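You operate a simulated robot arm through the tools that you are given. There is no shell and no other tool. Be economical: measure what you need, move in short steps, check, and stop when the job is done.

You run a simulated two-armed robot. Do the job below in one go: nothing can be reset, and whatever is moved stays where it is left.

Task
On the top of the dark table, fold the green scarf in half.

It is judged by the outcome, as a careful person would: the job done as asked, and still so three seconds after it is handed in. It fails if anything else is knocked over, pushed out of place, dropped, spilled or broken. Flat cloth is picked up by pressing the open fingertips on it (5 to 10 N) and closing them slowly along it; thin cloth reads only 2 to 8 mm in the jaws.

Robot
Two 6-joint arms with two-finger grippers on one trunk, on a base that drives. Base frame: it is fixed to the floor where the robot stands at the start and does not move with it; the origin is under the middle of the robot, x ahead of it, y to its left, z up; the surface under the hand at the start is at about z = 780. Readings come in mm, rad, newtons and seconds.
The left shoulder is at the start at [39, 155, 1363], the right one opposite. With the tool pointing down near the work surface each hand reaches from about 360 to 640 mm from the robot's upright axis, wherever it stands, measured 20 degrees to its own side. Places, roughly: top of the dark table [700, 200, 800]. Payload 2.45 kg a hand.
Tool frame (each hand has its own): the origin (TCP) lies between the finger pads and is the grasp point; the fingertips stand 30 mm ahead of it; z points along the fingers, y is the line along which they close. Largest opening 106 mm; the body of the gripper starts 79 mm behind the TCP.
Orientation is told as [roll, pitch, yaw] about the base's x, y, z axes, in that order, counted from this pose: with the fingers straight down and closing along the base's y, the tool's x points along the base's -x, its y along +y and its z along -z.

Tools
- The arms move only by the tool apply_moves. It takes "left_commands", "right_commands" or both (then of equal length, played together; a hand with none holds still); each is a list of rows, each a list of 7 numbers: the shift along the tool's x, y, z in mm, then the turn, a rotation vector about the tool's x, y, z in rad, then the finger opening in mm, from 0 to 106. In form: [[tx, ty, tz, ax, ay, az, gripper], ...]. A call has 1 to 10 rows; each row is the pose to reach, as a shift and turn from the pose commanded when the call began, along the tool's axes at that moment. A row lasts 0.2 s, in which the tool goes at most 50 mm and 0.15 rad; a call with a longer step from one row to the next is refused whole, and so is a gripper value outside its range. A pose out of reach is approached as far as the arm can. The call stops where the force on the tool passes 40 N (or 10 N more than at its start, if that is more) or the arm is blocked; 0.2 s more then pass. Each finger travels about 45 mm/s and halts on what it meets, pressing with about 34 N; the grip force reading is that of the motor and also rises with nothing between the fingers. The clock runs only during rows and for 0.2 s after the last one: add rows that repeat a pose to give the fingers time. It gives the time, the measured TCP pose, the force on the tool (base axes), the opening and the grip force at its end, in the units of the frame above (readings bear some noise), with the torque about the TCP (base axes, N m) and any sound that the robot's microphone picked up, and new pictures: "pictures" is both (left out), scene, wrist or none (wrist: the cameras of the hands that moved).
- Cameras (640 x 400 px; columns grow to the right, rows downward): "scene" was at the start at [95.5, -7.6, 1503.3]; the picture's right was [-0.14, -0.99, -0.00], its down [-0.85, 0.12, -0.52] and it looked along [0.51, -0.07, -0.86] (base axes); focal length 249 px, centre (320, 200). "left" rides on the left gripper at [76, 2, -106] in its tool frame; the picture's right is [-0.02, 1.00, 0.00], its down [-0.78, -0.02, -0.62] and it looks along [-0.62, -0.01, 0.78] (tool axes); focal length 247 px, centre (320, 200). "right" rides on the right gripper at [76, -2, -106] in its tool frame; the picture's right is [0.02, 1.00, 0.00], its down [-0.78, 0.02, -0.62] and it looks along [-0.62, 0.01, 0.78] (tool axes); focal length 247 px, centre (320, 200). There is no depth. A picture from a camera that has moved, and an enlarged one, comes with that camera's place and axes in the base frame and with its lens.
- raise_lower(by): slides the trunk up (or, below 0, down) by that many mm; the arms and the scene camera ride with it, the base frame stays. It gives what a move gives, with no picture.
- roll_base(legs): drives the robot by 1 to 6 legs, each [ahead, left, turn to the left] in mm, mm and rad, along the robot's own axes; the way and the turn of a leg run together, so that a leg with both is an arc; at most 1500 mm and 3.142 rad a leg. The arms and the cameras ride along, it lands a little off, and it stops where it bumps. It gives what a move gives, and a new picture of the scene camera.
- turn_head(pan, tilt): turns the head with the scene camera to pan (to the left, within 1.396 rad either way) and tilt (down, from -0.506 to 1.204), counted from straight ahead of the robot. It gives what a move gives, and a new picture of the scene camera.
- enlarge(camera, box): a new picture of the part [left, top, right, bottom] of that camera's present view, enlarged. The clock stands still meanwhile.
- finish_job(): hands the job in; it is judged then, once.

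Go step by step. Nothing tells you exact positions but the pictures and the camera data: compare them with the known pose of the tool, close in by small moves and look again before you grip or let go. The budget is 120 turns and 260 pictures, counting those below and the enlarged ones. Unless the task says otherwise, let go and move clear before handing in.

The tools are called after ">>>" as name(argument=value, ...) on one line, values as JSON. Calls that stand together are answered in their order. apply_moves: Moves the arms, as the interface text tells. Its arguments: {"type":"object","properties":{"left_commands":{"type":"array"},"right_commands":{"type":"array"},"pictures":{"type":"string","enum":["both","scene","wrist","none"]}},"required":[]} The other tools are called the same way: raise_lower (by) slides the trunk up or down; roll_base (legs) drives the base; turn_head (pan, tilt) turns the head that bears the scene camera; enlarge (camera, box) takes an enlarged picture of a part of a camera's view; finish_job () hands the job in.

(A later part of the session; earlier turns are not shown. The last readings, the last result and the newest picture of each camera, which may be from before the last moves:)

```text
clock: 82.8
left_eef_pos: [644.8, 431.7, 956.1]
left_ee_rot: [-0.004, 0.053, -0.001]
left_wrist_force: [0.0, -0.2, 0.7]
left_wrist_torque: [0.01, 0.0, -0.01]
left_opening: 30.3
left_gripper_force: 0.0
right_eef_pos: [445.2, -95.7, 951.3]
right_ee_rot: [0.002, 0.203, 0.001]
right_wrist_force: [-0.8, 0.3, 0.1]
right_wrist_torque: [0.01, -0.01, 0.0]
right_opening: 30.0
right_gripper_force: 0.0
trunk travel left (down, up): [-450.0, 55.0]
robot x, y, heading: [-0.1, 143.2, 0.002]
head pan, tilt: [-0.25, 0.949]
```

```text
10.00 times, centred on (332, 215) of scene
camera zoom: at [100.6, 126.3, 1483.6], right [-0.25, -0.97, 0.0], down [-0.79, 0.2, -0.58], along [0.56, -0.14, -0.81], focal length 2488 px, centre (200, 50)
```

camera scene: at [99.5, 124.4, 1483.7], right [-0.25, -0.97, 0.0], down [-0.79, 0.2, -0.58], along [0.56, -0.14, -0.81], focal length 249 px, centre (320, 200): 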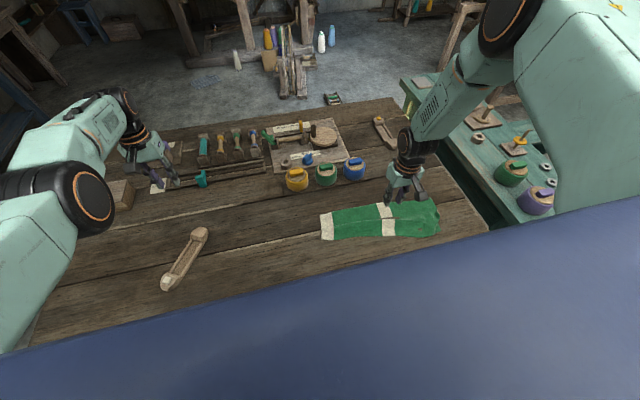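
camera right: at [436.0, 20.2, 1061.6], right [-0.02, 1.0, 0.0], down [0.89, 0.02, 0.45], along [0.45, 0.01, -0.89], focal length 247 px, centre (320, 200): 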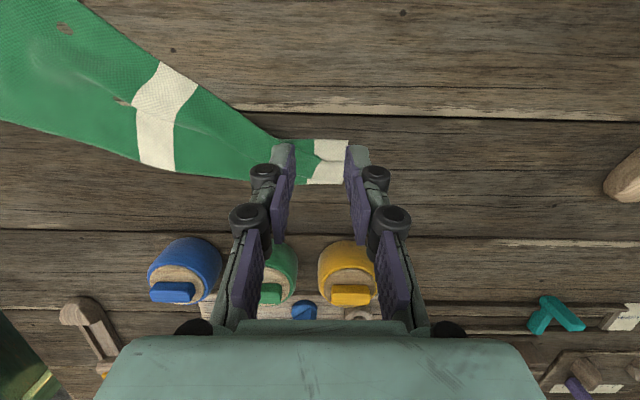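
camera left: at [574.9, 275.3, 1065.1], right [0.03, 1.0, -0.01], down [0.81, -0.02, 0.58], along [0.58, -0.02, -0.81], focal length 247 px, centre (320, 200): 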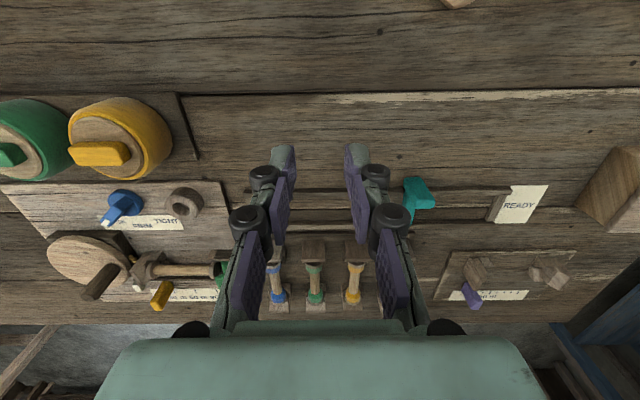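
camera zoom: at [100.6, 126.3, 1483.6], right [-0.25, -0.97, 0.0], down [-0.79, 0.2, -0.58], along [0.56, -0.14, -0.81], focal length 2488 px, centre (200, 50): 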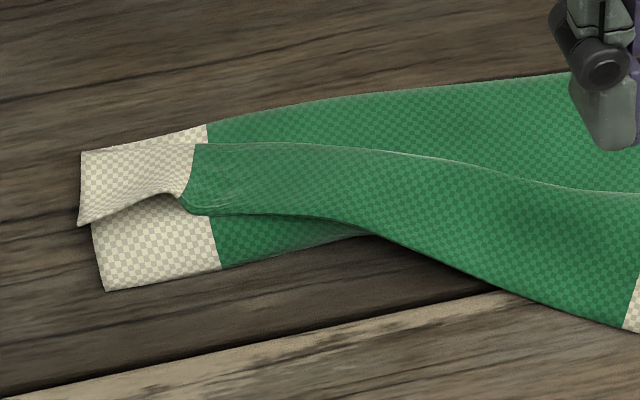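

I see: the middle layer lies bare near the crease and a ~38 mm flap is turned back. Lengthwise folding keeps producing turned flaps, so I'll flatten the left end again and then fold across the middle stripe instead, which suits the right arm moving along y. First I'll grip the raised flap edge near (534,32).

>>> apply_moves(right_commands=[[-20, 30, 5, 0, -0.05, 0, 30], [-45, 60, 15, 0, -0.1, 0, 30], [-70, 90, 30, 0, -0.15, 0, 30], [-95, 115, 55, 0, -0.2, 0, 30], [-110, 129, 85, 0, -0.2, 0, 30], [-110, 129, 90, 0, -0.2, 0, 30]], pictures="none")

>>> enlarge(camera="right", box=[200, 40, 440, 200])

```text
clock: 84.2
left_eef_pos: [644.7, 432.0, 956.3]
left_ee_rot: [-0.004, 0.052, -0.003]
left_wrist_force: [0.8, 0.3, 0.4]
left_wrist_torque: [0.01, 0.02, 0.0]
left_opening: 30.2
left_gripper_force: 0.1
right_eef_pos: [537.3, 32.2, 840.1]
right_ee_rot: [0.001, 0.003, -0.001]
right_wrist_force: [0.7, 0.5, 0.1]
right_wrist_torque: [0.03, 0.0, 0.0]
right_opening: 29.8
right_gripper_force: 0.0
trunk travel left (down, up): [-450.0, 55.0]
robot x, y, heading: [1.2, 144.8, 0.003]
head pan, tilt: [-0.25, 0.949]
```

```text
2.50 times, centred on (320, 120) of right
camera zoom: at [460.8, 31.1, 947.1], right [-0.02, 1.0, 0.0], down [0.78, 0.01, 0.62], along [0.62, 0.01, -0.78], focal length 617 px, centre (320, 400)
```

zoom: 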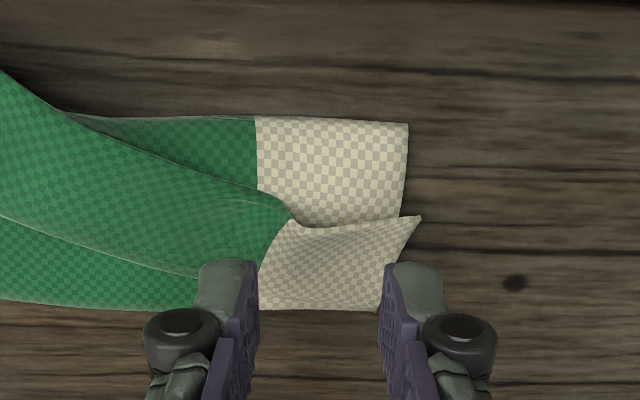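

>>> apply_moves(right_commands=[[6, 5, 10, 0, 0, 0, 28], [6, 5, 20, 0, 0, 0, 28], [6, 5, 25, 0, 0, 0, 28], [6, 5, 27, 0, 0, 0, 28], [6, 5, 28, 0, 0, 0, 28]], pictures="none")

>>> enlarge(camera="right", box=[200, 40, 440, 200])

```text
clock: 85.4
left_eef_pos: [644.4, 431.9, 956.1]
left_ee_rot: [-0.003, 0.051, -0.003]
left_wrist_force: [0.2, -1.0, -0.3]
left_wrist_torque: [-0.01, 0.0, 0.01]
left_opening: 29.8
left_gripper_force: 0.2
right_eef_pos: [530.4, 40.5, 812.3]
right_ee_rot: [-0.001, 0.001, -0.001]
right_wrist_force: [-0.2, 0.5, 3.9]
right_wrist_torque: [-0.02, 0.05, 0.0]
right_opening: 27.6
right_gripper_force: 0.1
trunk travel left (down, up): [-450.0, 55.0]
robot x, y, heading: [0.3, 144.2, -0.004]
head pan, tilt: [-0.25, 0.949]
```

```text
2.50 times, centred on (320, 120) of right
camera zoom: at [454.3, 37.4, 919.7], right [-0.02, 1.0, 0.0], down [0.78, 0.01, 0.62], along [0.62, 0.01, -0.78], focal length 617 px, centre (320, 400)
```

zoom: 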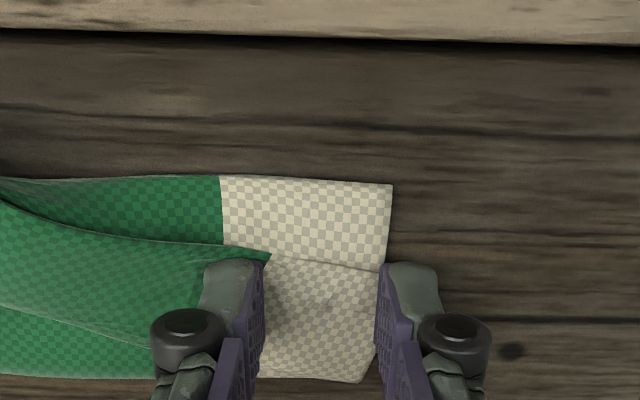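

>>> apply_moves(right_commands=[[0, -5, -3, 0, 0, 0, 28], [0, -6, 0.3, 0, 0, 0, 28], [0, -6, 0.8, 0, 0, 0, 25], [0, -6, 1, 0, 0, 0, 22], [0, -6, 1.1, 0, 0, 0, 19], [0, -6, 1.2, 0, 0, 0, 16], [0, -6, 1.2, 0, 0, 0, 12], [0, -6, 1, 0, 0, 0, 8], [0, -6, 1, 0, 0, 0, 3], [0, -6, 1, 0, 0, 0, 0]], pictures="none")

>>> enlarge(camera="right", box=[200, 40, 440, 200])

```text
clock: 87.6
left_eef_pos: [643.6, 432.7, 957.4]
left_ee_rot: [-0.006, 0.053, -0.002]
left_wrist_force: [0.0, 0.0, -0.3]
left_wrist_torque: [0.02, -0.02, 0.01]
left_opening: 29.8
left_gripper_force: 0.1
right_eef_pos: [528.4, 35.8, 811.5]
right_ee_rot: [-0.001, 0.004, -0.001]
right_wrist_force: [0.3, 0.6, 1.5]
right_wrist_torque: [-0.02, 0.0, -0.01]
right_opening: 0.0
right_gripper_force: 25.5
trunk travel left (down, up): [-450.0, 55.0]
robot x, y, heading: [-0.7, 146.0, -0.0]
head pan, tilt: [-0.25, 0.949]
```

```text
2.50 times, centred on (320, 120) of right
camera zoom: at [453.1, 32.2, 918.7], right [-0.02, 1.0, 0.0], down [0.78, 0.02, 0.62], along [0.62, 0.01, -0.79], focal length 617 px, centre (320, 400)
```

zoom: 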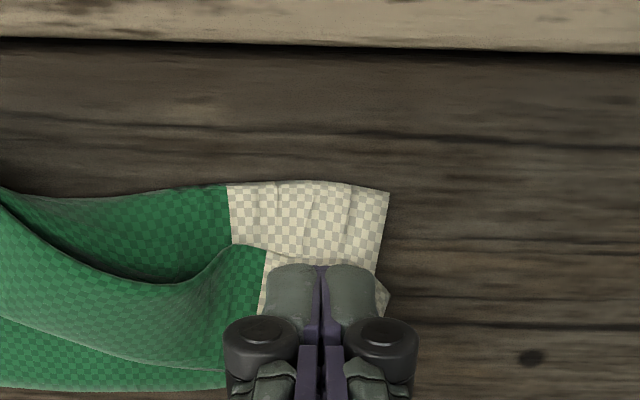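

Slipped again; firmer pressing (≈20 N mid-close) is what worked before. Retrying with that.

>>> apply_moves(right_commands=[[0, 0, -6, 0, 0, 0, 10], [0, 0, -8, 0, 0, 0, 28], [0, 0, -8, 0, 0, 0, 28], [0, 0, -3, 0, 0, 0, 28], [0, 0, 0, 0, 0, 0, 28], [0, 0, 0.8, 0, 0, 0, 28], [0, 0, 1.3, 0, 0, 0, 26], [0, 0, 1.5, 0, 0, 0, 23], [0, 0, 1.7, 0, 0, 0, 20]], pictures="none")

>>> enlarge(camera="right", box=[200, 40, 440, 200])

```text
clock: 89.6
left_eef_pos: [642.3, 433.9, 958.6]
left_ee_rot: [-0.005, 0.051, -0.002]
left_wrist_force: [0.3, -0.2, 0.3]
left_wrist_torque: [0.04, 0.01, 0.02]
left_opening: 30.1
left_gripper_force: 0.0
right_eef_pos: [529.9, 35.0, 813.1]
right_ee_rot: [-0.001, -0.003, -0.002]
right_wrist_force: [-0.1, -0.2, 18.8]
right_wrist_torque: [0.0, 0.05, -0.06]
right_opening: 21.0
right_gripper_force: 1.0
trunk travel left (down, up): [-450.0, 55.0]
robot x, y, heading: [3.5, 145.0, -0.002]
head pan, tilt: [-0.25, 0.949]
```

```text
2.50 times, centred on (320, 120) of right
camera zoom: at [454.2, 31.9, 918.7], right [-0.02, 1.0, 0.0], down [0.78, 0.02, 0.62], along [0.62, 0.01, -0.78], focal length 617 px, centre (320, 400)
```

zoom: 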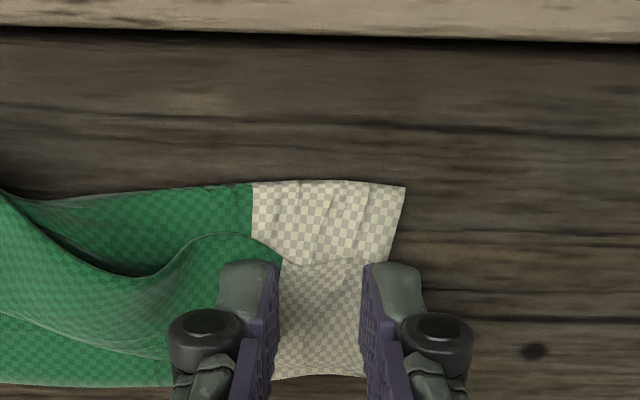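

>>> apply_moves(right_commands=[[0, 0, 0.2, 0, 0, 0, 18], [0, 0, 0.3, 0, 0, 0, 16], [0, 0, 0.4, 0, 0, 0, 14], [0, 0, 0.5, 0, 0, 0, 12], [0, 0, 0.5, 0, 0, 0, 10], [0, 0, 0.5, 0, 0, 0, 8], [0, 0, 0.5, 0, 0, 0, 6], [0, 0, 0.5, 0, 0, 0, 3], [0, 0, 0.5, 0, 0, 0, 0], [0, 0, 0.5, 0, 0, 0, 0]], pictures="none")

>>> enlarge(camera="right", box=[200, 40, 440, 200])

```text
clock: 91.8
left_eef_pos: [643.9, 432.2, 956.8]
left_ee_rot: [-0.004, 0.051, -0.005]
left_wrist_force: [0.3, 0.5, 0.3]
left_wrist_torque: [-0.01, -0.03, 0.02]
left_opening: 29.9
left_gripper_force: 0.0
right_eef_pos: [529.8, 34.9, 809.8]
right_ee_rot: [0.0, 0.0, 0.0]
right_wrist_force: [2.0, 2.2, 18.7]
right_wrist_torque: [0.11, -0.04, -0.04]
right_opening: 0.0
right_gripper_force: 28.7
trunk travel left (down, up): [-450.0, 55.0]
robot x, y, heading: [-0.4, 143.8, 0.006]
head pan, tilt: [-0.25, 0.949]
```

```text
2.50 times, centred on (320, 120) of right
camera zoom: at [453.7, 32.1, 917.2], right [-0.02, 1.0, 0.0], down [0.78, 0.02, 0.62], along [0.62, 0.01, -0.78], focal length 617 px, centre (320, 400)
```

zoom: 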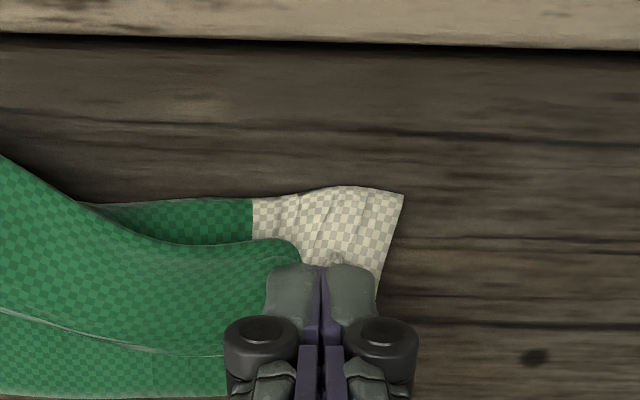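

>>> apply_moves(right_commands=[[5, 0, -10, 0, 0, 0, 0], [15, 0, -28, 0, 0, 0, 0], [35, 0, -40, 0, 0, 0, 0]], pictures="none")

>>> enlarge(camera="right", box=[120, 40, 440, 240])

```text
clock: 92.6
left_eef_pos: [643.4, 433.9, 956.6]
left_ee_rot: [-0.005, 0.053, -0.002]
left_wrist_force: [-0.7, -0.6, -0.8]
left_wrist_torque: [-0.01, -0.02, 0.01]
left_opening: 29.9
left_gripper_force: 0.0
right_eef_pos: [493.8, 33.6, 851.1]
right_ee_rot: [0.0, 0.0, 0.0]
right_wrist_force: [0.3, 0.3, 0.3]
right_wrist_torque: [0.0, -0.03, -0.02]
right_opening: 0.0
right_gripper_force: 28.7
trunk travel left (down, up): [-450.0, 55.0]
robot x, y, heading: [0.5, 140.2, 0.002]
head pan, tilt: [-0.25, 0.949]
```

```text
2.00 times, centred on (280, 140) of right
camera zoom: at [418.3, 31.1, 957.4], right [-0.02, 1.0, 0.0], down [0.78, 0.02, 0.62], along [0.62, 0.01, -0.78], focal length 494 px, centre (400, 320)
```

zoom: 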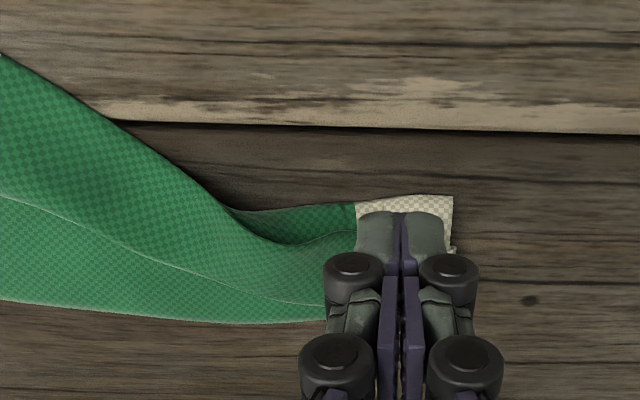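

Not held. I'll instead grip the free near edge where it lies over bare table, around (485,−58), and pull it back toward the robot.

>>> apply_moves(right_commands=[[0, -45, 0, 0, 0, 0, 20], [4, -92, 10, 0, 0, 0, 30], [4, -92, 25, 0, 0, 0, 30], [4, -92, 34, 0, 0, 0, 30]], pictures="none")

>>> enlarge(camera="right", box=[200, 40, 440, 200])

```text
clock: 93.6
left_eef_pos: [644.9, 433.9, 954.4]
left_ee_rot: [-0.005, 0.056, -0.004]
left_wrist_force: [-0.1, 0.1, -0.1]
left_wrist_torque: [-0.02, 0.06, 0.03]
left_opening: 29.7
left_gripper_force: 0.1
right_eef_pos: [490.3, -57.8, 815.6]
right_ee_rot: [0.001, 0.003, -0.001]
right_wrist_force: [-0.1, 0.6, -0.2]
right_wrist_torque: [0.02, 0.04, 0.0]
right_opening: 29.7
right_gripper_force: 0.1
trunk travel left (down, up): [-450.0, 55.0]
robot x, y, heading: [2.3, 144.7, 0.005]
head pan, tilt: [-0.25, 0.949]
```

```text
2.50 times, centred on (320, 120) of right
camera zoom: at [415.0, -60.4, 921.8], right [-0.02, 1.0, 0.0], down [0.79, 0.02, 0.62], along [0.62, 0.01, -0.79], focal length 617 px, centre (320, 400)
```

zoom: 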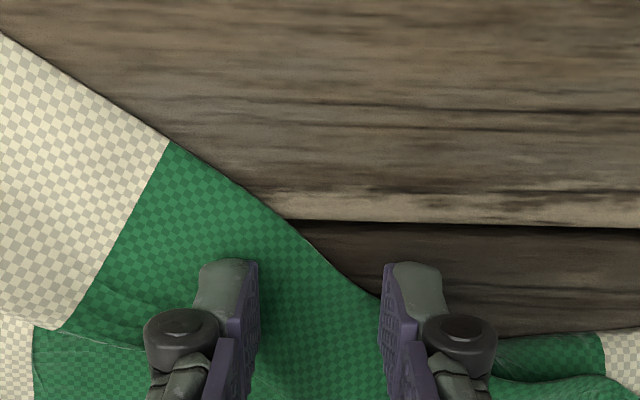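

>>> apply_moves(right_commands=[[-4, 0, 2, 0, 0, 0, 30], [-4, 0, 4, 0, 0, 0, 30], [-4, 0, 5, 0, 0, 0, 28], [-4, 0, 5.3, 0, 0, 0, 25], [-4, 0, 5.5, 0, 0, 0, 22], [-4, 0, 5.7, 0, 0, 0, 19], [-4, 0, 5.9, 0, 0, 0, 16], [-4, 0, 6.1, 0, 0, 0, 13], [-4, 0, 6.2, 0, 0, 0, 10]], pictures="none")

>>> enlarge(camera="right", box=[200, 40, 440, 200])

```text
clock: 95.6
left_eef_pos: [643.0, 433.4, 957.0]
left_ee_rot: [-0.005, 0.051, -0.002]
left_wrist_force: [-0.4, 0.1, -0.3]
left_wrist_torque: [-0.01, 0.03, -0.01]
left_opening: 29.8
left_gripper_force: 0.0
right_eef_pos: [494.0, -57.1, 810.7]
right_ee_rot: [0.001, -0.002, -0.002]
right_wrist_force: [0.8, 0.4, 21.0]
right_wrist_torque: [-0.02, -0.21, 0.02]
right_opening: 8.6
right_gripper_force: 0.1
trunk travel left (down, up): [-450.0, 55.0]
robot x, y, heading: [-2.9, 143.9, 0.006]
head pan, tilt: [-0.25, 0.949]
```

```text
2.50 times, centred on (320, 120) of right
camera zoom: at [418.1, -60.0, 917.3], right [-0.02, 1.0, 0.0], down [0.78, 0.02, 0.62], along [0.62, 0.01, -0.78], focal length 617 px, centre (320, 400)
```

zoom: 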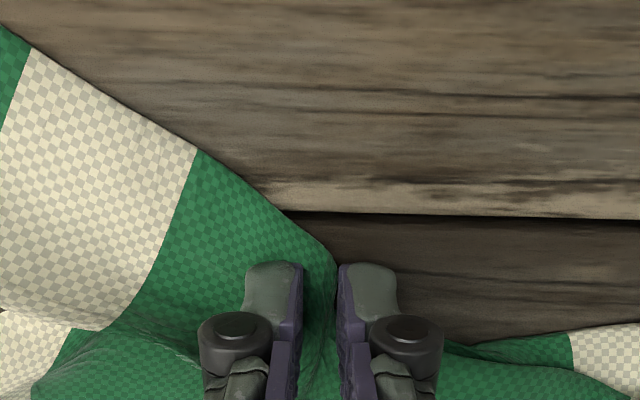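

A good ruck has formed. Closing fully, then lifting and pulling back toward the robot.

>>> apply_moves(right_commands=[[0, 0, 0.2, 0, 0, 0, 5], [0, 0, 0.2, 0, 0, 0, 0], [0, 0, 0.2, 0, 0, 0, 0], [4, 0, -10, 0, 0, 0, 0], [20, 5, -22, 0, 0, 0, 0], [45, 15, -25, 0, 0, 0, 0], [70, 25, -22, 0, 0, 0, 0], [90, 35, -15, 0, 0, 0, 0]], pictures="scene")

>>> enlarge(camera="scene", box=[300, 180, 460, 280])

```text
clock: 97.4
left_eef_pos: [643.2, 432.2, 955.6]
left_ee_rot: [-0.006, 0.054, -0.004]
left_wrist_force: [0.4, 1.1, 0.4]
left_wrist_torque: [0.0, -0.02, 0.01]
left_opening: 29.9
left_gripper_force: 0.0
right_eef_pos: [403.8, -24.8, 826.3]
right_ee_rot: [0.0, 0.002, -0.001]
right_wrist_force: [0.1, 0.0, 0.4]
right_wrist_torque: [-0.01, 0.02, -0.02]
right_opening: 0.0
right_gripper_force: 28.7
trunk travel left (down, up): [-450.0, 55.0]
robot x, y, heading: [-0.1, 143.5, -0.0]
head pan, tilt: [-0.25, 0.949]
camera scene: at [99.2, 128.8, 1483.7], right [-0.25, -0.97, 0.0], down [-0.79, 0.2, -0.58], along [0.56, -0.14, -0.81], focal length 249 px, centre (320, 200)
```

scene: 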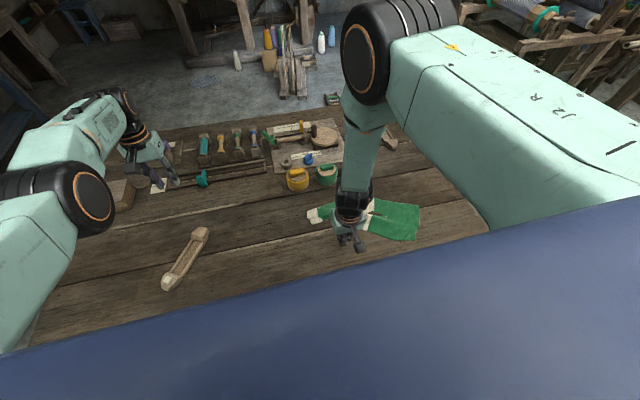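

```text
4.00 times, centred on (380, 230) of scene
camera zoom: at [99.2, 128.8, 1483.7], right [-0.25, -0.97, 0.0], down [-0.79, 0.2, -0.58], along [0.56, -0.14, -0.81], focal length 995 px, centre (80, 80)
```

zoom: 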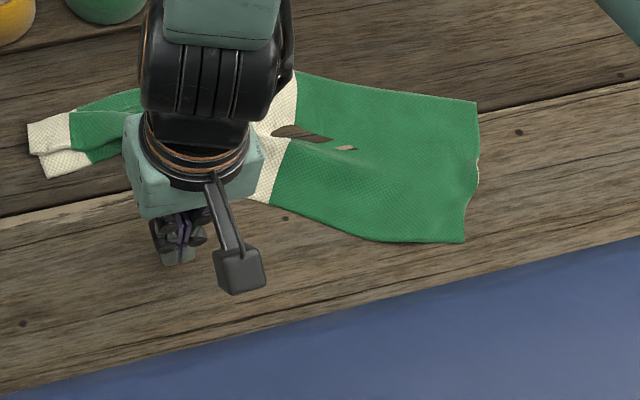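

Slipped at the final closing—the successful grips eased off ~1 mm during the last 12 mm of closing. I'll go back to that edge and use that sequence.

>>> apply_moves(right_commands=[[0, 0, -25, 0, 0, 0, 15], [-40, -15, -25, 0, 0, 0, 30], [-80, -32, -20, 0, 0, 0, 30], [-84, -34, -10, 0, 0, 0, 30]], pictures="wrist")

```text
clock: 98.4
left_eef_pos: [644.3, 433.0, 955.7]
left_ee_rot: [-0.006, 0.052, -0.005]
left_wrist_force: [-0.3, 0.7, 0.0]
left_wrist_torque: [-0.02, -0.01, -0.01]
left_opening: 29.8
left_gripper_force: 0.2
right_eef_pos: [489.6, -55.3, 835.3]
right_ee_rot: [-0.001, 0.001, -0.002]
right_wrist_force: [-0.3, 0.6, -0.4]
right_wrist_torque: [0.01, 0.0, -0.04]
right_opening: 29.8
right_gripper_force: 0.0
trunk travel left (down, up): [-450.0, 55.0]
robot x, y, heading: [2.4, 144.0, -0.001]
head pan, tilt: [-0.25, 0.949]
camera right: at [412.2, -58.7, 941.3], right [-0.02, 1.0, 0.0], down [0.78, 0.02, 0.62], along [0.62, 0.01, -0.78], focal length 247 px, centre (320, 200)
```

right: 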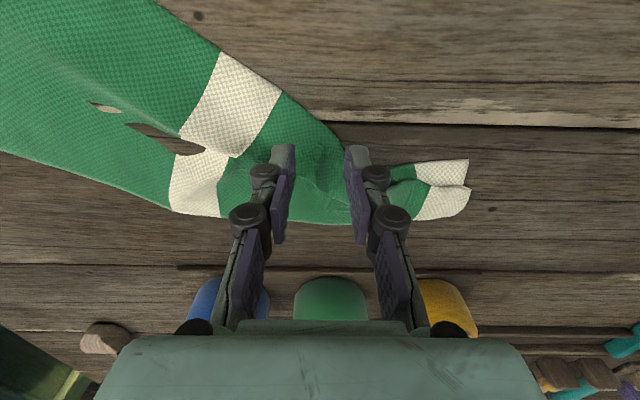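

>>> apply_moves(right_commands=[[0, -8, 8, 0, 0, 0, 30], [0, -8, 16, 0, 0, 0, 30], [0, -8, 21, 0, 0, 0, 30], [0, -8, 23.5, 0, 0, 0, 30], [0, -8, 24.5, 0, 0, 0, 28], [0, -8, 24.8, 0, 0, 0, 25], [0, -8, 25, 0, 0, 0, 22], [0, -8, 25.2, 0, 0, 0, 19], [0, -8, 25.4, 0, 0, 0, 16], [0, -8, 25.4, 0, 0, 0, 13]], pictures="none")

>>> apply_moves(right_commands=[[0, 0, -0.7, 0, 0, 0, 11], [0, 0, -1.1, 0, 0, 0, 9], [0, 0, -1.3, 0, 0, 0, 7], [0, 0, -1.4, 0, 0, 0, 5], [0, 0, -1.5, 0, 0, 0, 3], [0, 0, -1.5, 0, 0, 0, 1], [0, 0, -1.5, 0, 0, 0, 0], [0, 0, -1.5, 0, 0, 0, 0]], pictures="wrist")

```text
clock: 100.6
left_eef_pos: [642.5, 433.1, 957.4]
left_ee_rot: [-0.006, 0.052, -0.003]
left_wrist_force: [-0.8, 0.1, 0.1]
left_wrist_torque: [0.03, 0.04, 0.02]
left_opening: 30.1
left_gripper_force: 0.1
right_eef_pos: [488.2, -65.2, 810.2]
right_ee_rot: [0.001, -0.004, -0.001]
right_wrist_force: [2.1, -4.4, 27.9]
right_wrist_torque: [-0.41, -0.35, -0.05]
right_opening: 14.2
right_gripper_force: 3.1
trunk travel left (down, up): [-450.0, 55.0]
robot x, y, heading: [0.6, 146.8, 0.001]
head pan, tilt: [-0.25, 0.949]
```

```text
clock: 102.4
left_eef_pos: [641.7, 433.1, 957.9]
left_ee_rot: [-0.005, 0.051, 0.0]
left_wrist_force: [-0.5, -0.7, -0.1]
left_wrist_torque: [0.01, 0.02, 0.02]
left_opening: 30.1
left_gripper_force: 0.0
right_eef_pos: [487.4, -65.2, 808.8]
right_ee_rot: [0.001, 0.002, -0.001]
right_wrist_force: [-2.6, 1.1, 11.6]
right_wrist_torque: [0.0, -0.06, 0.01]
right_opening: 0.9
right_gripper_force: 30.8
trunk travel left (down, up): [-450.0, 55.0]
robot x, y, heading: [-1.2, 143.2, 0.003]
head pan, tilt: [-0.25, 0.949]
camera right: at [411.9, -67.2, 916.8], right [-0.02, 1.0, 0.0], down [0.78, 0.02, 0.62], along [0.62, 0.01, -0.78], focal length 247 px, centre (320, 200)
```

right: 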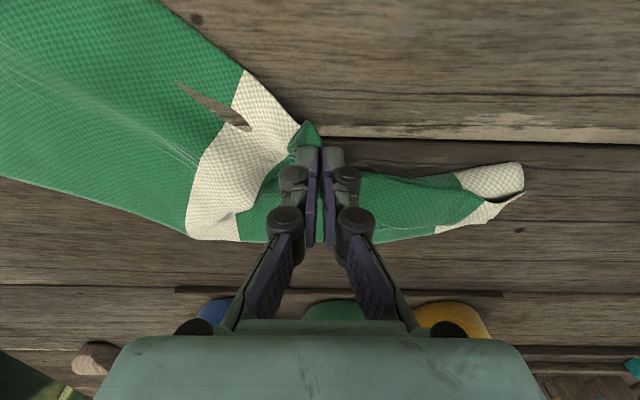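

Held now. Pulling back toward the robot.

>>> apply_moves(right_commands=[[0, 0, -10, 0, 0, 0, 0], [10, 0, -25, 0, 0, 0, 0], [30, 3, -35, 0, 0, 0, 0], [55, 6, -35, 0, 0, 0, 0], [80, 10, -28, 0, 0, 0, 0], [95, 12, -18, 0, 0, 0, 0]], pictures="wrist")

```text
clock: 103.8
left_eef_pos: [643.5, 432.3, 957.3]
left_ee_rot: [-0.006, 0.05, -0.003]
left_wrist_force: [0.2, -0.2, 0.5]
left_wrist_torque: [-0.01, 0.0, -0.01]
left_opening: 30.0
left_gripper_force: 0.1
right_eef_pos: [397.6, -52.8, 831.5]
right_ee_rot: [0.001, 0.002, -0.001]
right_wrist_force: [0.3, 0.0, 0.5]
right_wrist_torque: [-0.02, 0.0, 0.02]
right_opening: 0.3
right_gripper_force: 28.7
right hand out of reach, approached as far as the arm can: row 6
trunk travel left (down, up): [-450.0, 55.0]
robot x, y, heading: [1.5, 144.7, 0.003]
head pan, tilt: [-0.25, 0.949]
camera right: at [322.1, -55.8, 937.6], right [-0.02, 1.0, 0.0], down [0.78, 0.02, 0.62], along [0.62, 0.01, -0.78], focal length 247 px, centre (320, 200)
```

right: 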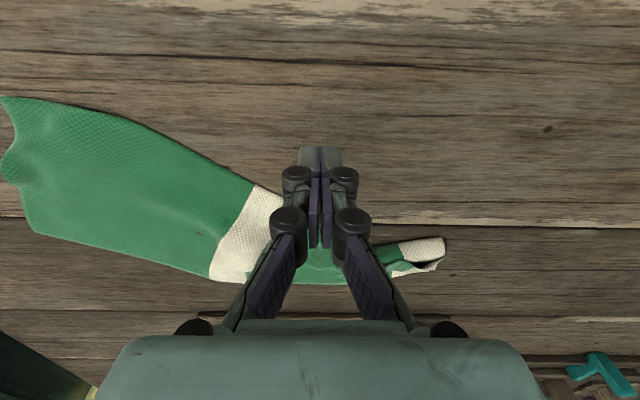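

It slipped in transit—too little cloth. I'll use a wider opening for a deeper ruck. First a clear look at the left half.

>>> apply_moves(right_commands=[[0, -40, -20, 0, 0, 0, 20], [0, -60, -60, 0, 0, 0, 50], [0, -60, -100, 0, 0, 0, 50]], pictures="wrist")

>>> enlarge(camera="right", box=[300, 130, 540, 280])

>>> enlarge(camera="scene", box=[300, 190, 396, 250])

```text
clock: 104.6
left_eef_pos: [643.1, 433.5, 958.6]
left_ee_rot: [-0.007, 0.051, -0.003]
left_wrist_force: [0.5, -0.4, 0.1]
left_wrist_torque: [0.0, -0.01, 0.02]
left_opening: 30.0
left_gripper_force: 0.0
right_eef_pos: [399.1, -112.2, 933.2]
right_ee_rot: [0.001, -0.002, -0.001]
right_wrist_force: [-0.1, -1.0, -0.1]
right_wrist_torque: [-0.03, 0.0, 0.01]
right_opening: 50.0
right_gripper_force: 0.1
right hand out of reach, approached as far as the arm can: row 1
trunk travel left (down, up): [-450.0, 55.0]
robot x, y, heading: [-2.4, 144.0, -0.0]
head pan, tilt: [-0.25, 0.949]
camera right: at [324.3, -114.2, 1039.3], right [-0.02, 1.0, 0.0], down [0.78, 0.02, 0.62], along [0.62, 0.01, -0.78], focal length 247 px, centre (320, 200)
```

right: 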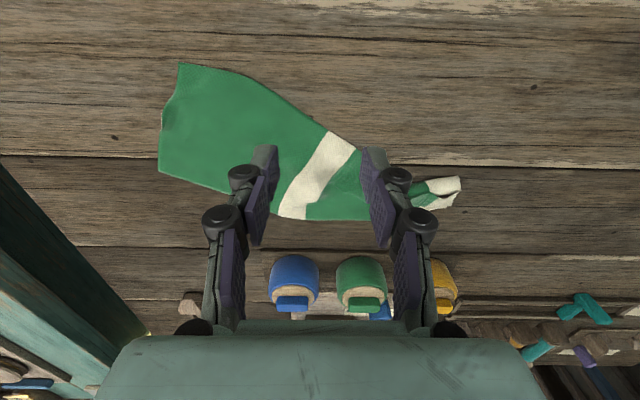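

```text
2.67 times, centred on (420, 205) of right
camera zoom: at [324.3, -114.2, 1039.3], right [-0.02, 1.0, 0.0], down [0.78, 0.02, 0.62], along [0.62, 0.01, -0.78], focal length 659 px, centre (53, 187)
```

zoom: 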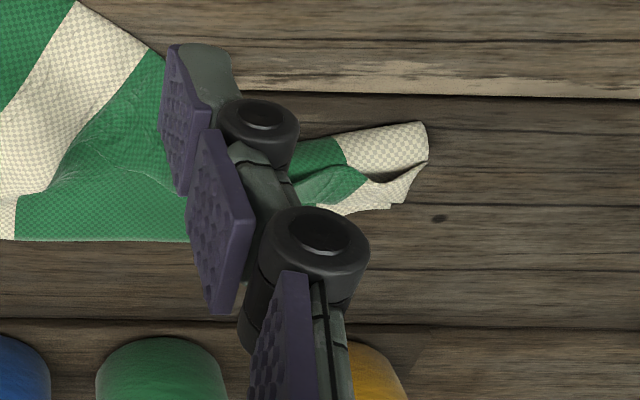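

```text
6.67 times, centred on (348, 220) of scene
camera zoom: at [98.3, 130.2, 1483.9], right [-0.25, -0.97, 0.0], down [-0.79, 0.2, -0.58], along [0.57, -0.14, -0.81], focal length 1659 px, centre (133, 67)
```

zoom: 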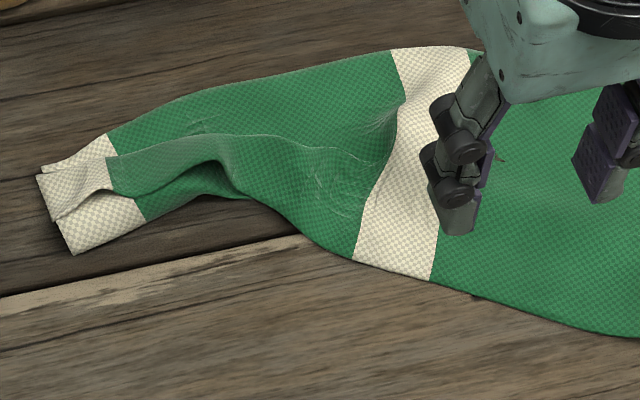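

The middle is now flat; only the left third is still turned. I'll grip the arched free edge around (497,−28) with a wide opening.

>>> apply_moves(right_commands=[[-35, 28, 20, 0, 0, 0, 50], [-70, 56, 45, 0, 0, 0, 50], [-96, 84, 75, 0, 0, 0, 50], [-96, 84, 98, 0, 0, 0, 50]], pictures="none")

>>> enlarge(camera="right", box=[160, 40, 480, 240])

```text
refused: row 2 steps farther than a row can; nothing moved
```

```text
2.00 times, centred on (320, 140) of right
camera zoom: at [324.3, -114.2, 1039.3], right [-0.02, 1.0, 0.0], down [0.78, 0.02, 0.62], along [0.62, 0.01, -0.78], focal length 494 px, centre (320, 320)
```

zoom: 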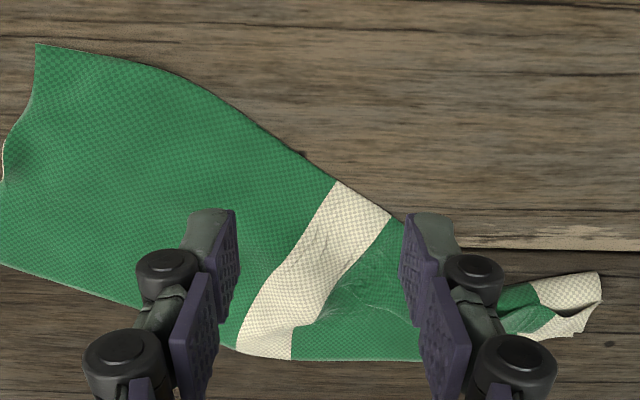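

>>> apply_moves(right_commands=[[-28, 22, 12, 0, 0, 0, 50], [-56, 44, 30, 0, 0, 0, 50], [-80, 66, 55, 0, 0, 0, 50], [-96, 84, 80, 0, 0, 0, 50], [-96, 84, 100, 0, 0, 0, 50]], pictures="none")

>>> enlarge(camera="right", box=[160, 40, 480, 240])

```text
clock: 105.8
left_eef_pos: [644.0, 432.7, 956.4]
left_ee_rot: [-0.004, 0.053, -0.003]
left_wrist_force: [-0.8, 0.1, -0.7]
left_wrist_torque: [0.0, 0.0, 0.03]
left_opening: 29.8
left_gripper_force: 0.0
right_eef_pos: [494.9, -28.9, 829.7]
right_ee_rot: [0.0, 0.002, 0.0]
right_wrist_force: [0.7, -0.9, -0.3]
right_wrist_torque: [-0.01, -0.01, 0.01]
right_opening: 50.2
right_gripper_force: 0.1
trunk travel left (down, up): [-450.0, 55.0]
robot x, y, heading: [-1.1, 142.3, 0.004]
head pan, tilt: [-0.25, 0.949]
```

```text
2.00 times, centred on (320, 140) of right
camera zoom: at [418.2, -31.8, 936.4], right [-0.02, 1.0, 0.0], down [0.78, 0.02, 0.62], along [0.62, 0.01, -0.78], focal length 494 px, centre (320, 320)
```

zoom: 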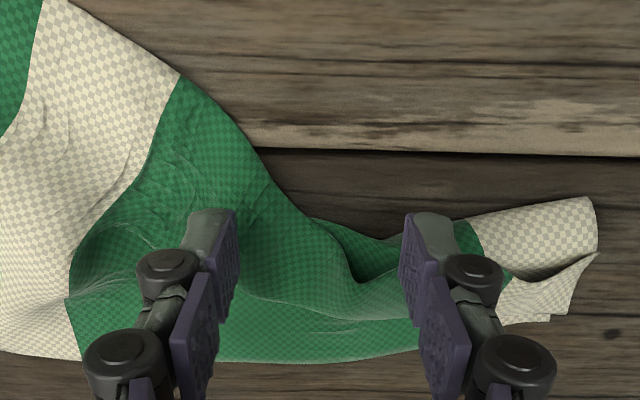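

>>> apply_moves(right_commands=[[-9, 0, 8, 0, 0, 0, 50], [-9, 0, 14, 0, 0, 0, 50], [-9, 0, 17.5, 0, 0, 0, 50], [-9, 0, 19, 0, 0, 0, 47], [-9, 0, 19.5, 0, 0, 0, 43], [-9, 0, 19.7, 0, 0, 0, 39], [-9, 0, 19.9, 0, 0, 0, 35], [-9, 0, 20, 0, 0, 0, 31], [-9, 0, 20.1, 0, 0, 0, 27], [-9, 0, 20.2, 0, 0, 0, 23]], pictures="none")

>>> enlarge(camera="right", box=[160, 40, 480, 240])

```text
clock: 108.0
left_eef_pos: [643.5, 432.4, 956.0]
left_ee_rot: [-0.005, 0.052, -0.001]
left_wrist_force: [-0.2, 1.4, 0.4]
left_wrist_torque: [-0.04, 0.0, 0.04]
left_opening: 30.2
left_gripper_force: 0.2
right_eef_pos: [504.4, -28.6, 813.4]
right_ee_rot: [0.0, 0.0, -0.001]
right_wrist_force: [0.0, -0.2, 6.8]
right_wrist_torque: [0.11, -0.03, -0.03]
right_opening: 22.9
right_gripper_force: 0.1
trunk travel left (down, up): [-450.0, 55.0]
robot x, y, heading: [1.4, 144.4, -0.001]
head pan, tilt: [-0.25, 0.949]
```

```text
2.00 times, centred on (320, 140) of right
camera zoom: at [428.7, -31.3, 919.0], right [-0.02, 1.0, 0.0], down [0.78, 0.02, 0.62], along [0.62, 0.01, -0.78], focal length 494 px, centre (320, 320)
```

zoom: 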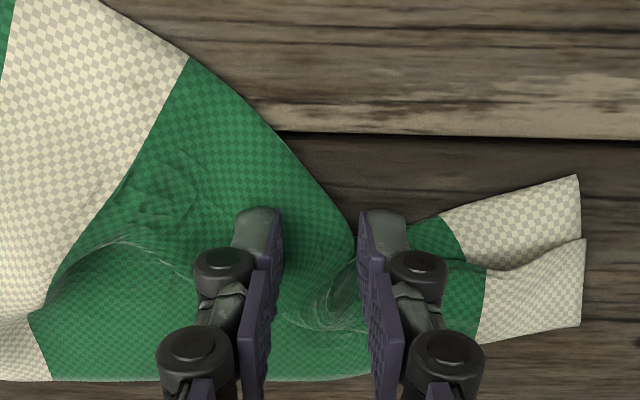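

A deep ruck is forming. Continue closing and ease at the end, then lift.

>>> apply_moves(right_commands=[[0, 0, 0.6, 0, 0, 0, 20], [0, 0, 0.9, 0, 0, 0, 17], [0, 0, 1, 0, 0, 0, 14], [0, 0, 0.6, 0, 0, 0, 11], [0, 0, 0.1, 0, 0, 0, 8], [0, 0, -0.2, 0, 0, 0, 5], [0, 0, -0.3, 0, 0, 0, 2], [0, 0, -0.3, 0, 0, 0, 0], [0, 0, -0.3, 0, 0, 0, 0], [0, 0, -8, 0, 0, 0, 0]], pictures="none")

>>> enlarge(camera="right", box=[160, 40, 480, 240])

```text
clock: 110.2
left_eef_pos: [644.2, 432.7, 956.0]
left_ee_rot: [-0.002, 0.053, -0.002]
left_wrist_force: [0.1, 0.3, 0.7]
left_wrist_torque: [-0.01, 0.02, 0.0]
left_opening: 30.1
left_gripper_force: 0.0
right_eef_pos: [505.4, -29.3, 819.8]
right_ee_rot: [0.0, 0.001, -0.002]
right_wrist_force: [-1.2, 1.6, -0.1]
right_wrist_torque: [-0.01, 0.02, 0.0]
right_opening: 3.2
right_gripper_force: 37.1
trunk travel left (down, up): [-450.0, 55.0]
robot x, y, heading: [0.4, 140.3, 0.001]
head pan, tilt: [-0.25, 0.949]
```

```text
2.00 times, centred on (320, 140) of right
camera zoom: at [430.0, -31.6, 925.9], right [-0.02, 1.0, 0.0], down [0.78, 0.01, 0.62], along [0.62, 0.01, -0.78], focal length 494 px, centre (320, 320)
```

zoom: 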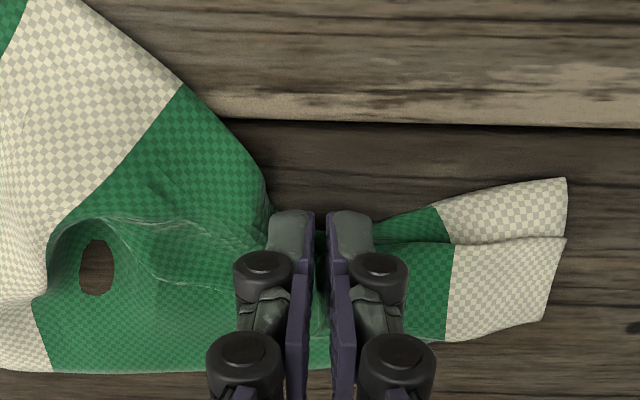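

Gripped well (3.2 mm). Lifting and pulling it back toward the robot.

>>> apply_moves(right_commands=[[5, 0, -18, 0, 0, 0, 0], [20, 0, -30, 0, 0, 0, 0], [40, 2, -32, 0, 0, 0, 0], [62, 4, -30, 0, 0, 0, 0], [84, 6, -25, 0, 0, 0, 0], [105, 8, -15, 0, 0, 0, 0]], pictures="wrist")

```text
clock: 111.6
left_eef_pos: [644.4, 433.2, 955.5]
left_ee_rot: [-0.004, 0.052, -0.002]
left_wrist_force: [-0.7, -0.6, 0.1]
left_wrist_torque: [0.0, -0.01, -0.02]
left_opening: 30.0
left_gripper_force: 0.1
right_eef_pos: [400.2, -21.0, 834.8]
right_ee_rot: [-0.003, 0.001, 0.0]
right_wrist_force: [-0.5, 0.4, 2.0]
right_wrist_torque: [0.01, 0.01, -0.01]
right_opening: 0.8
right_gripper_force: 30.5
trunk travel left (down, up): [-450.0, 55.0]
robot x, y, heading: [-2.8, 143.7, 0.002]
head pan, tilt: [-0.25, 0.949]
camera right: at [323.8, -24.1, 941.4], right [-0.02, 1.0, 0.0], down [0.78, 0.02, 0.62], along [0.62, 0.01, -0.78], focal length 247 px, centre (320, 200)
```

right: 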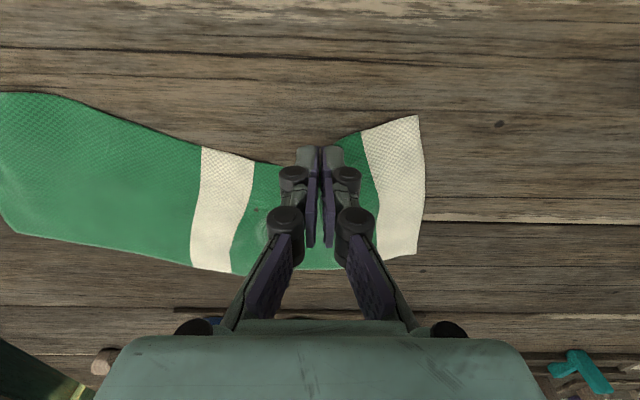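

The left end has opened out fully. Set down, release, and view from above.

>>> apply_moves(right_commands=[[0, 0, 10, 0, 0, 0, 0], [0, 0, 18, 0, 0, 0, 2], [0, 0, 18, 0, 0, 0, 20], [0, 0, 18, 0, 0, 0, 40], [0, 0, 0, 0, 0, 0, 50], [0, -20, -35, 0, 0, 0, 50], [0, -45, -70, 0, 0, 0, 50], [0, -65, -110, 0, 0, 0, 50]], pictures="wrist")

>>> enlarge(camera="scene", box=[300, 180, 460, 280])

```text
clock: 113.4
left_eef_pos: [644.1, 433.0, 957.2]
left_ee_rot: [-0.004, 0.05, -0.002]
left_wrist_force: [-0.3, 0.6, 1.2]
left_wrist_torque: [0.0, 0.0, -0.01]
left_opening: 30.2
left_gripper_force: 0.0
right_eef_pos: [398.2, -86.0, 946.4]
right_ee_rot: [0.002, 0.003, -0.003]
right_wrist_force: [-0.9, 0.1, 0.9]
right_wrist_torque: [-0.01, -0.02, 0.02]
right_opening: 50.0
right_gripper_force: 0.0
trunk travel left (down, up): [-450.0, 55.0]
robot x, y, heading: [2.0, 142.9, -0.0]
head pan, tilt: [-0.25, 0.949]
camera right: at [323.1, -88.6, 1052.2], right [-0.02, 1.0, 0.0], down [0.78, 0.01, 0.62], along [0.62, 0.01, -0.78], focal length 247 px, centre (320, 200)
```

right: 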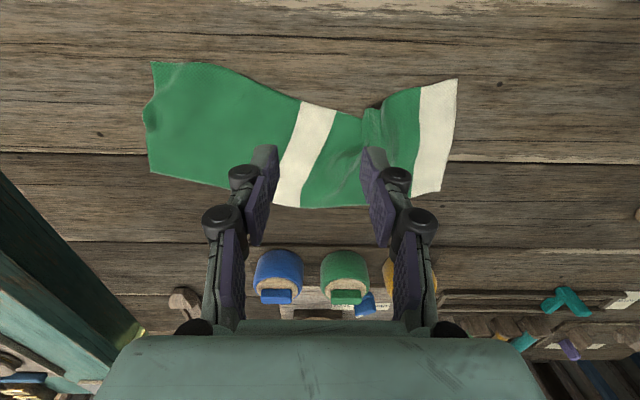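

```text
4.00 times, centred on (380, 230) of scene
camera zoom: at [98.4, 127.7, 1483.8], right [-0.25, -0.97, 0.0], down [-0.79, 0.2, -0.58], along [0.57, -0.14, -0.81], focal length 995 px, centre (80, 80)
```

zoom: 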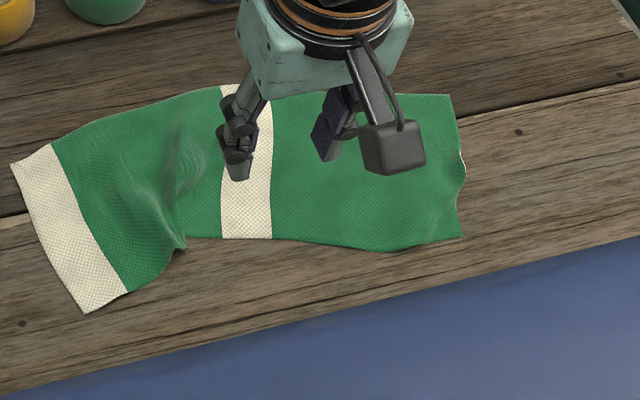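

The scarf is flat again (one small ruck). Left end: (383,55)–(525,81); right end: (370,−250)–(496,−305). Now I'll fold it across the middle stripe: deep pinch at the middle of the cream left end, carry it over onto the right end, then tidy the two corners.

>>> apply_moves(right_commands=[[-15, 35, 10, 0, 0, 0, 46], [-30, 70, 25, 0, 0, 0, 46], [-45, 100, 50, 0, 0, 0, 46], [-56, 119, 85, 0, 0, 0, 46], [-56, 119, 106, 0, 0, 0, 46]], pictures="none")

>>> enlarge(camera="right", box=[160, 40, 480, 240])

```text
clock: 114.6
left_eef_pos: [644.7, 432.9, 955.7]
left_ee_rot: [-0.004, 0.05, -0.001]
left_wrist_force: [0.7, 0.4, 0.6]
left_wrist_torque: [0.03, 0.03, -0.03]
left_opening: 30.1
left_gripper_force: 0.0
right_eef_pos: [456.1, 33.7, 837.1]
right_ee_rot: [0.001, 0.0, -0.004]
right_wrist_force: [-0.1, 0.5, 0.2]
right_wrist_torque: [0.0, 0.01, 0.0]
right_opening: 46.0
right_gripper_force: 0.1
trunk travel left (down, up): [-450.0, 55.0]
robot x, y, heading: [1.9, 141.6, 0.001]
head pan, tilt: [-0.25, 0.949]
```

```text
2.00 times, centred on (320, 140) of right
camera zoom: at [381.0, 31.1, 943.6], right [-0.02, 1.0, 0.0], down [0.78, 0.01, 0.62], along [0.62, 0.01, -0.78], focal length 494 px, centre (320, 320)
```

zoom: 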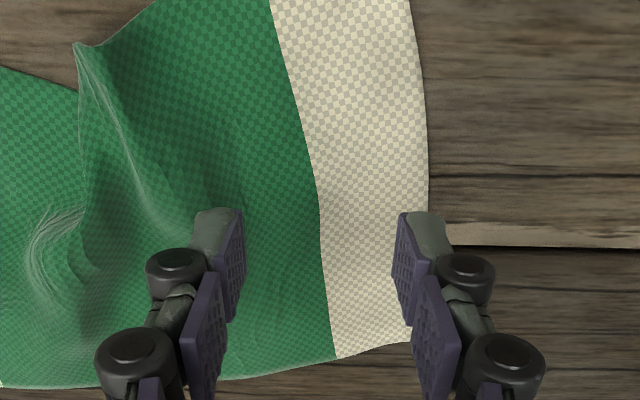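

>>> apply_moves(right_commands=[[0, 0, 10, 0, 0, 0, 46], [0, 0, 20, 0, 0, 0, 46], [0, 0, 25, 0, 0, 0, 46], [0, 0, 27, 0, 0, 0, 44], [0, 0, 27.6, 0, 0, 0, 40], [0, 0, 27.8, 0, 0, 0, 36], [0, 0, 28, 0, 0, 0, 32], [0, 0, 28.2, 0, 0, 0, 28], [0, 0, 28.4, 0, 0, 0, 24], [0, 0, 28.6, 0, 0, 0, 20]], pictures="none")

>>> enlarge(camera="right", box=[160, 40, 480, 240])

```text
clock: 116.8
left_eef_pos: [644.0, 432.7, 956.5]
left_ee_rot: [-0.004, 0.05, -0.003]
left_wrist_force: [0.1, 0.9, 0.6]
left_wrist_torque: [0.0, 0.04, -0.01]
left_opening: 30.0
left_gripper_force: 0.1
right_eef_pos: [454.9, 32.6, 810.8]
right_ee_rot: [-0.001, -0.001, -0.002]
right_wrist_force: [0.3, 0.5, 10.6]
right_wrist_torque: [0.13, -0.01, -0.03]
right_opening: 19.4
right_gripper_force: 0.0
trunk travel left (down, up): [-450.0, 55.0]
robot x, y, heading: [-0.3, 143.6, 0.003]
head pan, tilt: [-0.25, 0.949]
```

```text
2.00 times, centred on (320, 140) of right
camera zoom: at [379.9, 30.2, 917.3], right [-0.02, 1.0, 0.0], down [0.78, 0.02, 0.62], along [0.62, 0.01, -0.78], focal length 494 px, centre (320, 320)
```

zoom: 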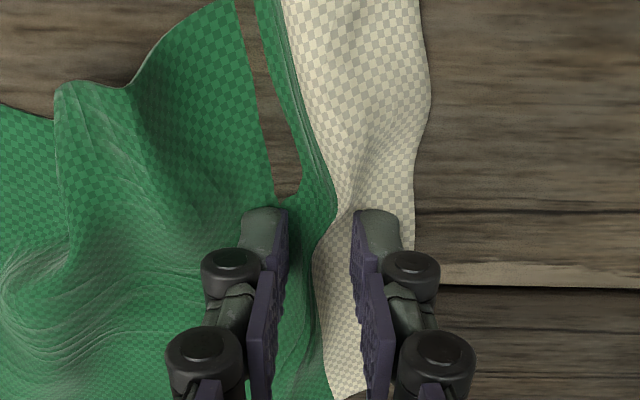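

A deep ruck again. Finish closing with easing and lift a bit.

>>> apply_moves(right_commands=[[0, 0, 0.2, 0, 0, 0, 17], [0, 0, 0.2, 0, 0, 0, 14], [0, 0, 0, 0, 0, 0, 11], [0, 0, -0.5, 0, 0, 0, 8], [0, 0, -0.8, 0, 0, 0, 5], [0, 0, -1, 0, 0, 0, 2], [0, 0, -1, 0, 0, 0, 0], [0, 0, -1, 0, 0, 0, 0], [0, 0, -12, 0, 0, 0, 0], [0, 0, -30, 0, 0, 0, 0]], pictures="wrist")

```text
clock: 119.0
left_eef_pos: [645.2, 433.1, 957.0]
left_ee_rot: [-0.005, 0.05, -0.004]
left_wrist_force: [-0.1, -0.4, -0.2]
left_wrist_torque: [0.02, 0.02, -0.01]
left_opening: 30.3
left_gripper_force: 0.0
right_eef_pos: [455.2, 33.2, 839.6]
right_ee_rot: [-0.001, 0.003, 0.0]
right_wrist_force: [0.2, -0.8, -2.1]
right_wrist_torque: [-0.05, -0.04, 0.02]
right_opening: 0.0
right_gripper_force: 24.4
trunk travel left (down, up): [-450.0, 55.0]
robot x, y, heading: [-1.2, 145.3, 0.004]
head pan, tilt: [-0.25, 0.949]
camera right: at [379.0, 31.5, 946.6], right [-0.02, 1.0, 0.0], down [0.78, 0.02, 0.62], along [0.62, 0.01, -0.78], focal length 247 px, centre (320, 200)
```

right: 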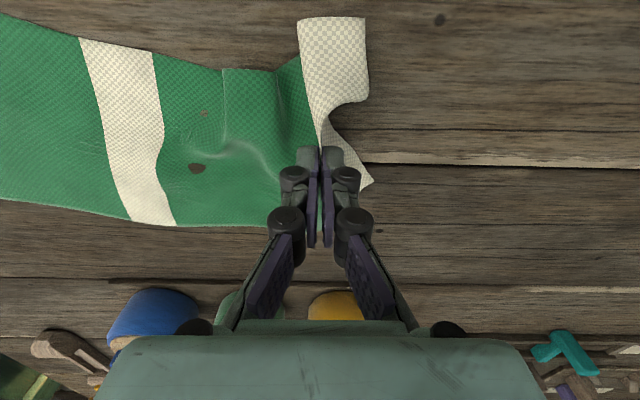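

The edge is standing up in the grip. I'll lift further and check that it holds.

>>> apply_moves(right_commands=[[0, -5, -20, 0, 0, 0, 0], [0, -10, -40, 0, 0, 0, 0], [0, -20, -60, 0, 0, 0, 0]], pictures="wrist")

```text
clock: 119.8
left_eef_pos: [643.8, 432.0, 957.0]
left_ee_rot: [-0.003, 0.052, -0.002]
left_wrist_force: [-0.1, 1.2, 0.1]
left_wrist_torque: [0.0, -0.01, 0.0]
left_opening: 29.9
left_gripper_force: 0.1
right_eef_pos: [456.5, 12.1, 900.1]
right_ee_rot: [0.0, 0.002, -0.001]
right_wrist_force: [0.5, -0.2, 1.2]
right_wrist_torque: [-0.01, 0.01, -0.03]
right_opening: 6.3
right_gripper_force: 31.8
trunk travel left (down, up): [-450.0, 55.0]
robot x, y, heading: [-0.0, 143.1, 0.002]
head pan, tilt: [-0.25, 0.949]
camera right: at [380.8, 10.3, 1006.9], right [-0.02, 1.0, 0.0], down [0.78, 0.02, 0.62], along [0.62, 0.01, -0.78], focal length 247 px, centre (320, 200)
```

right: 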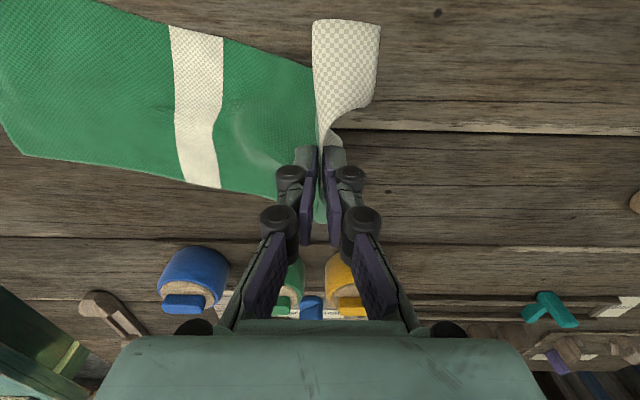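

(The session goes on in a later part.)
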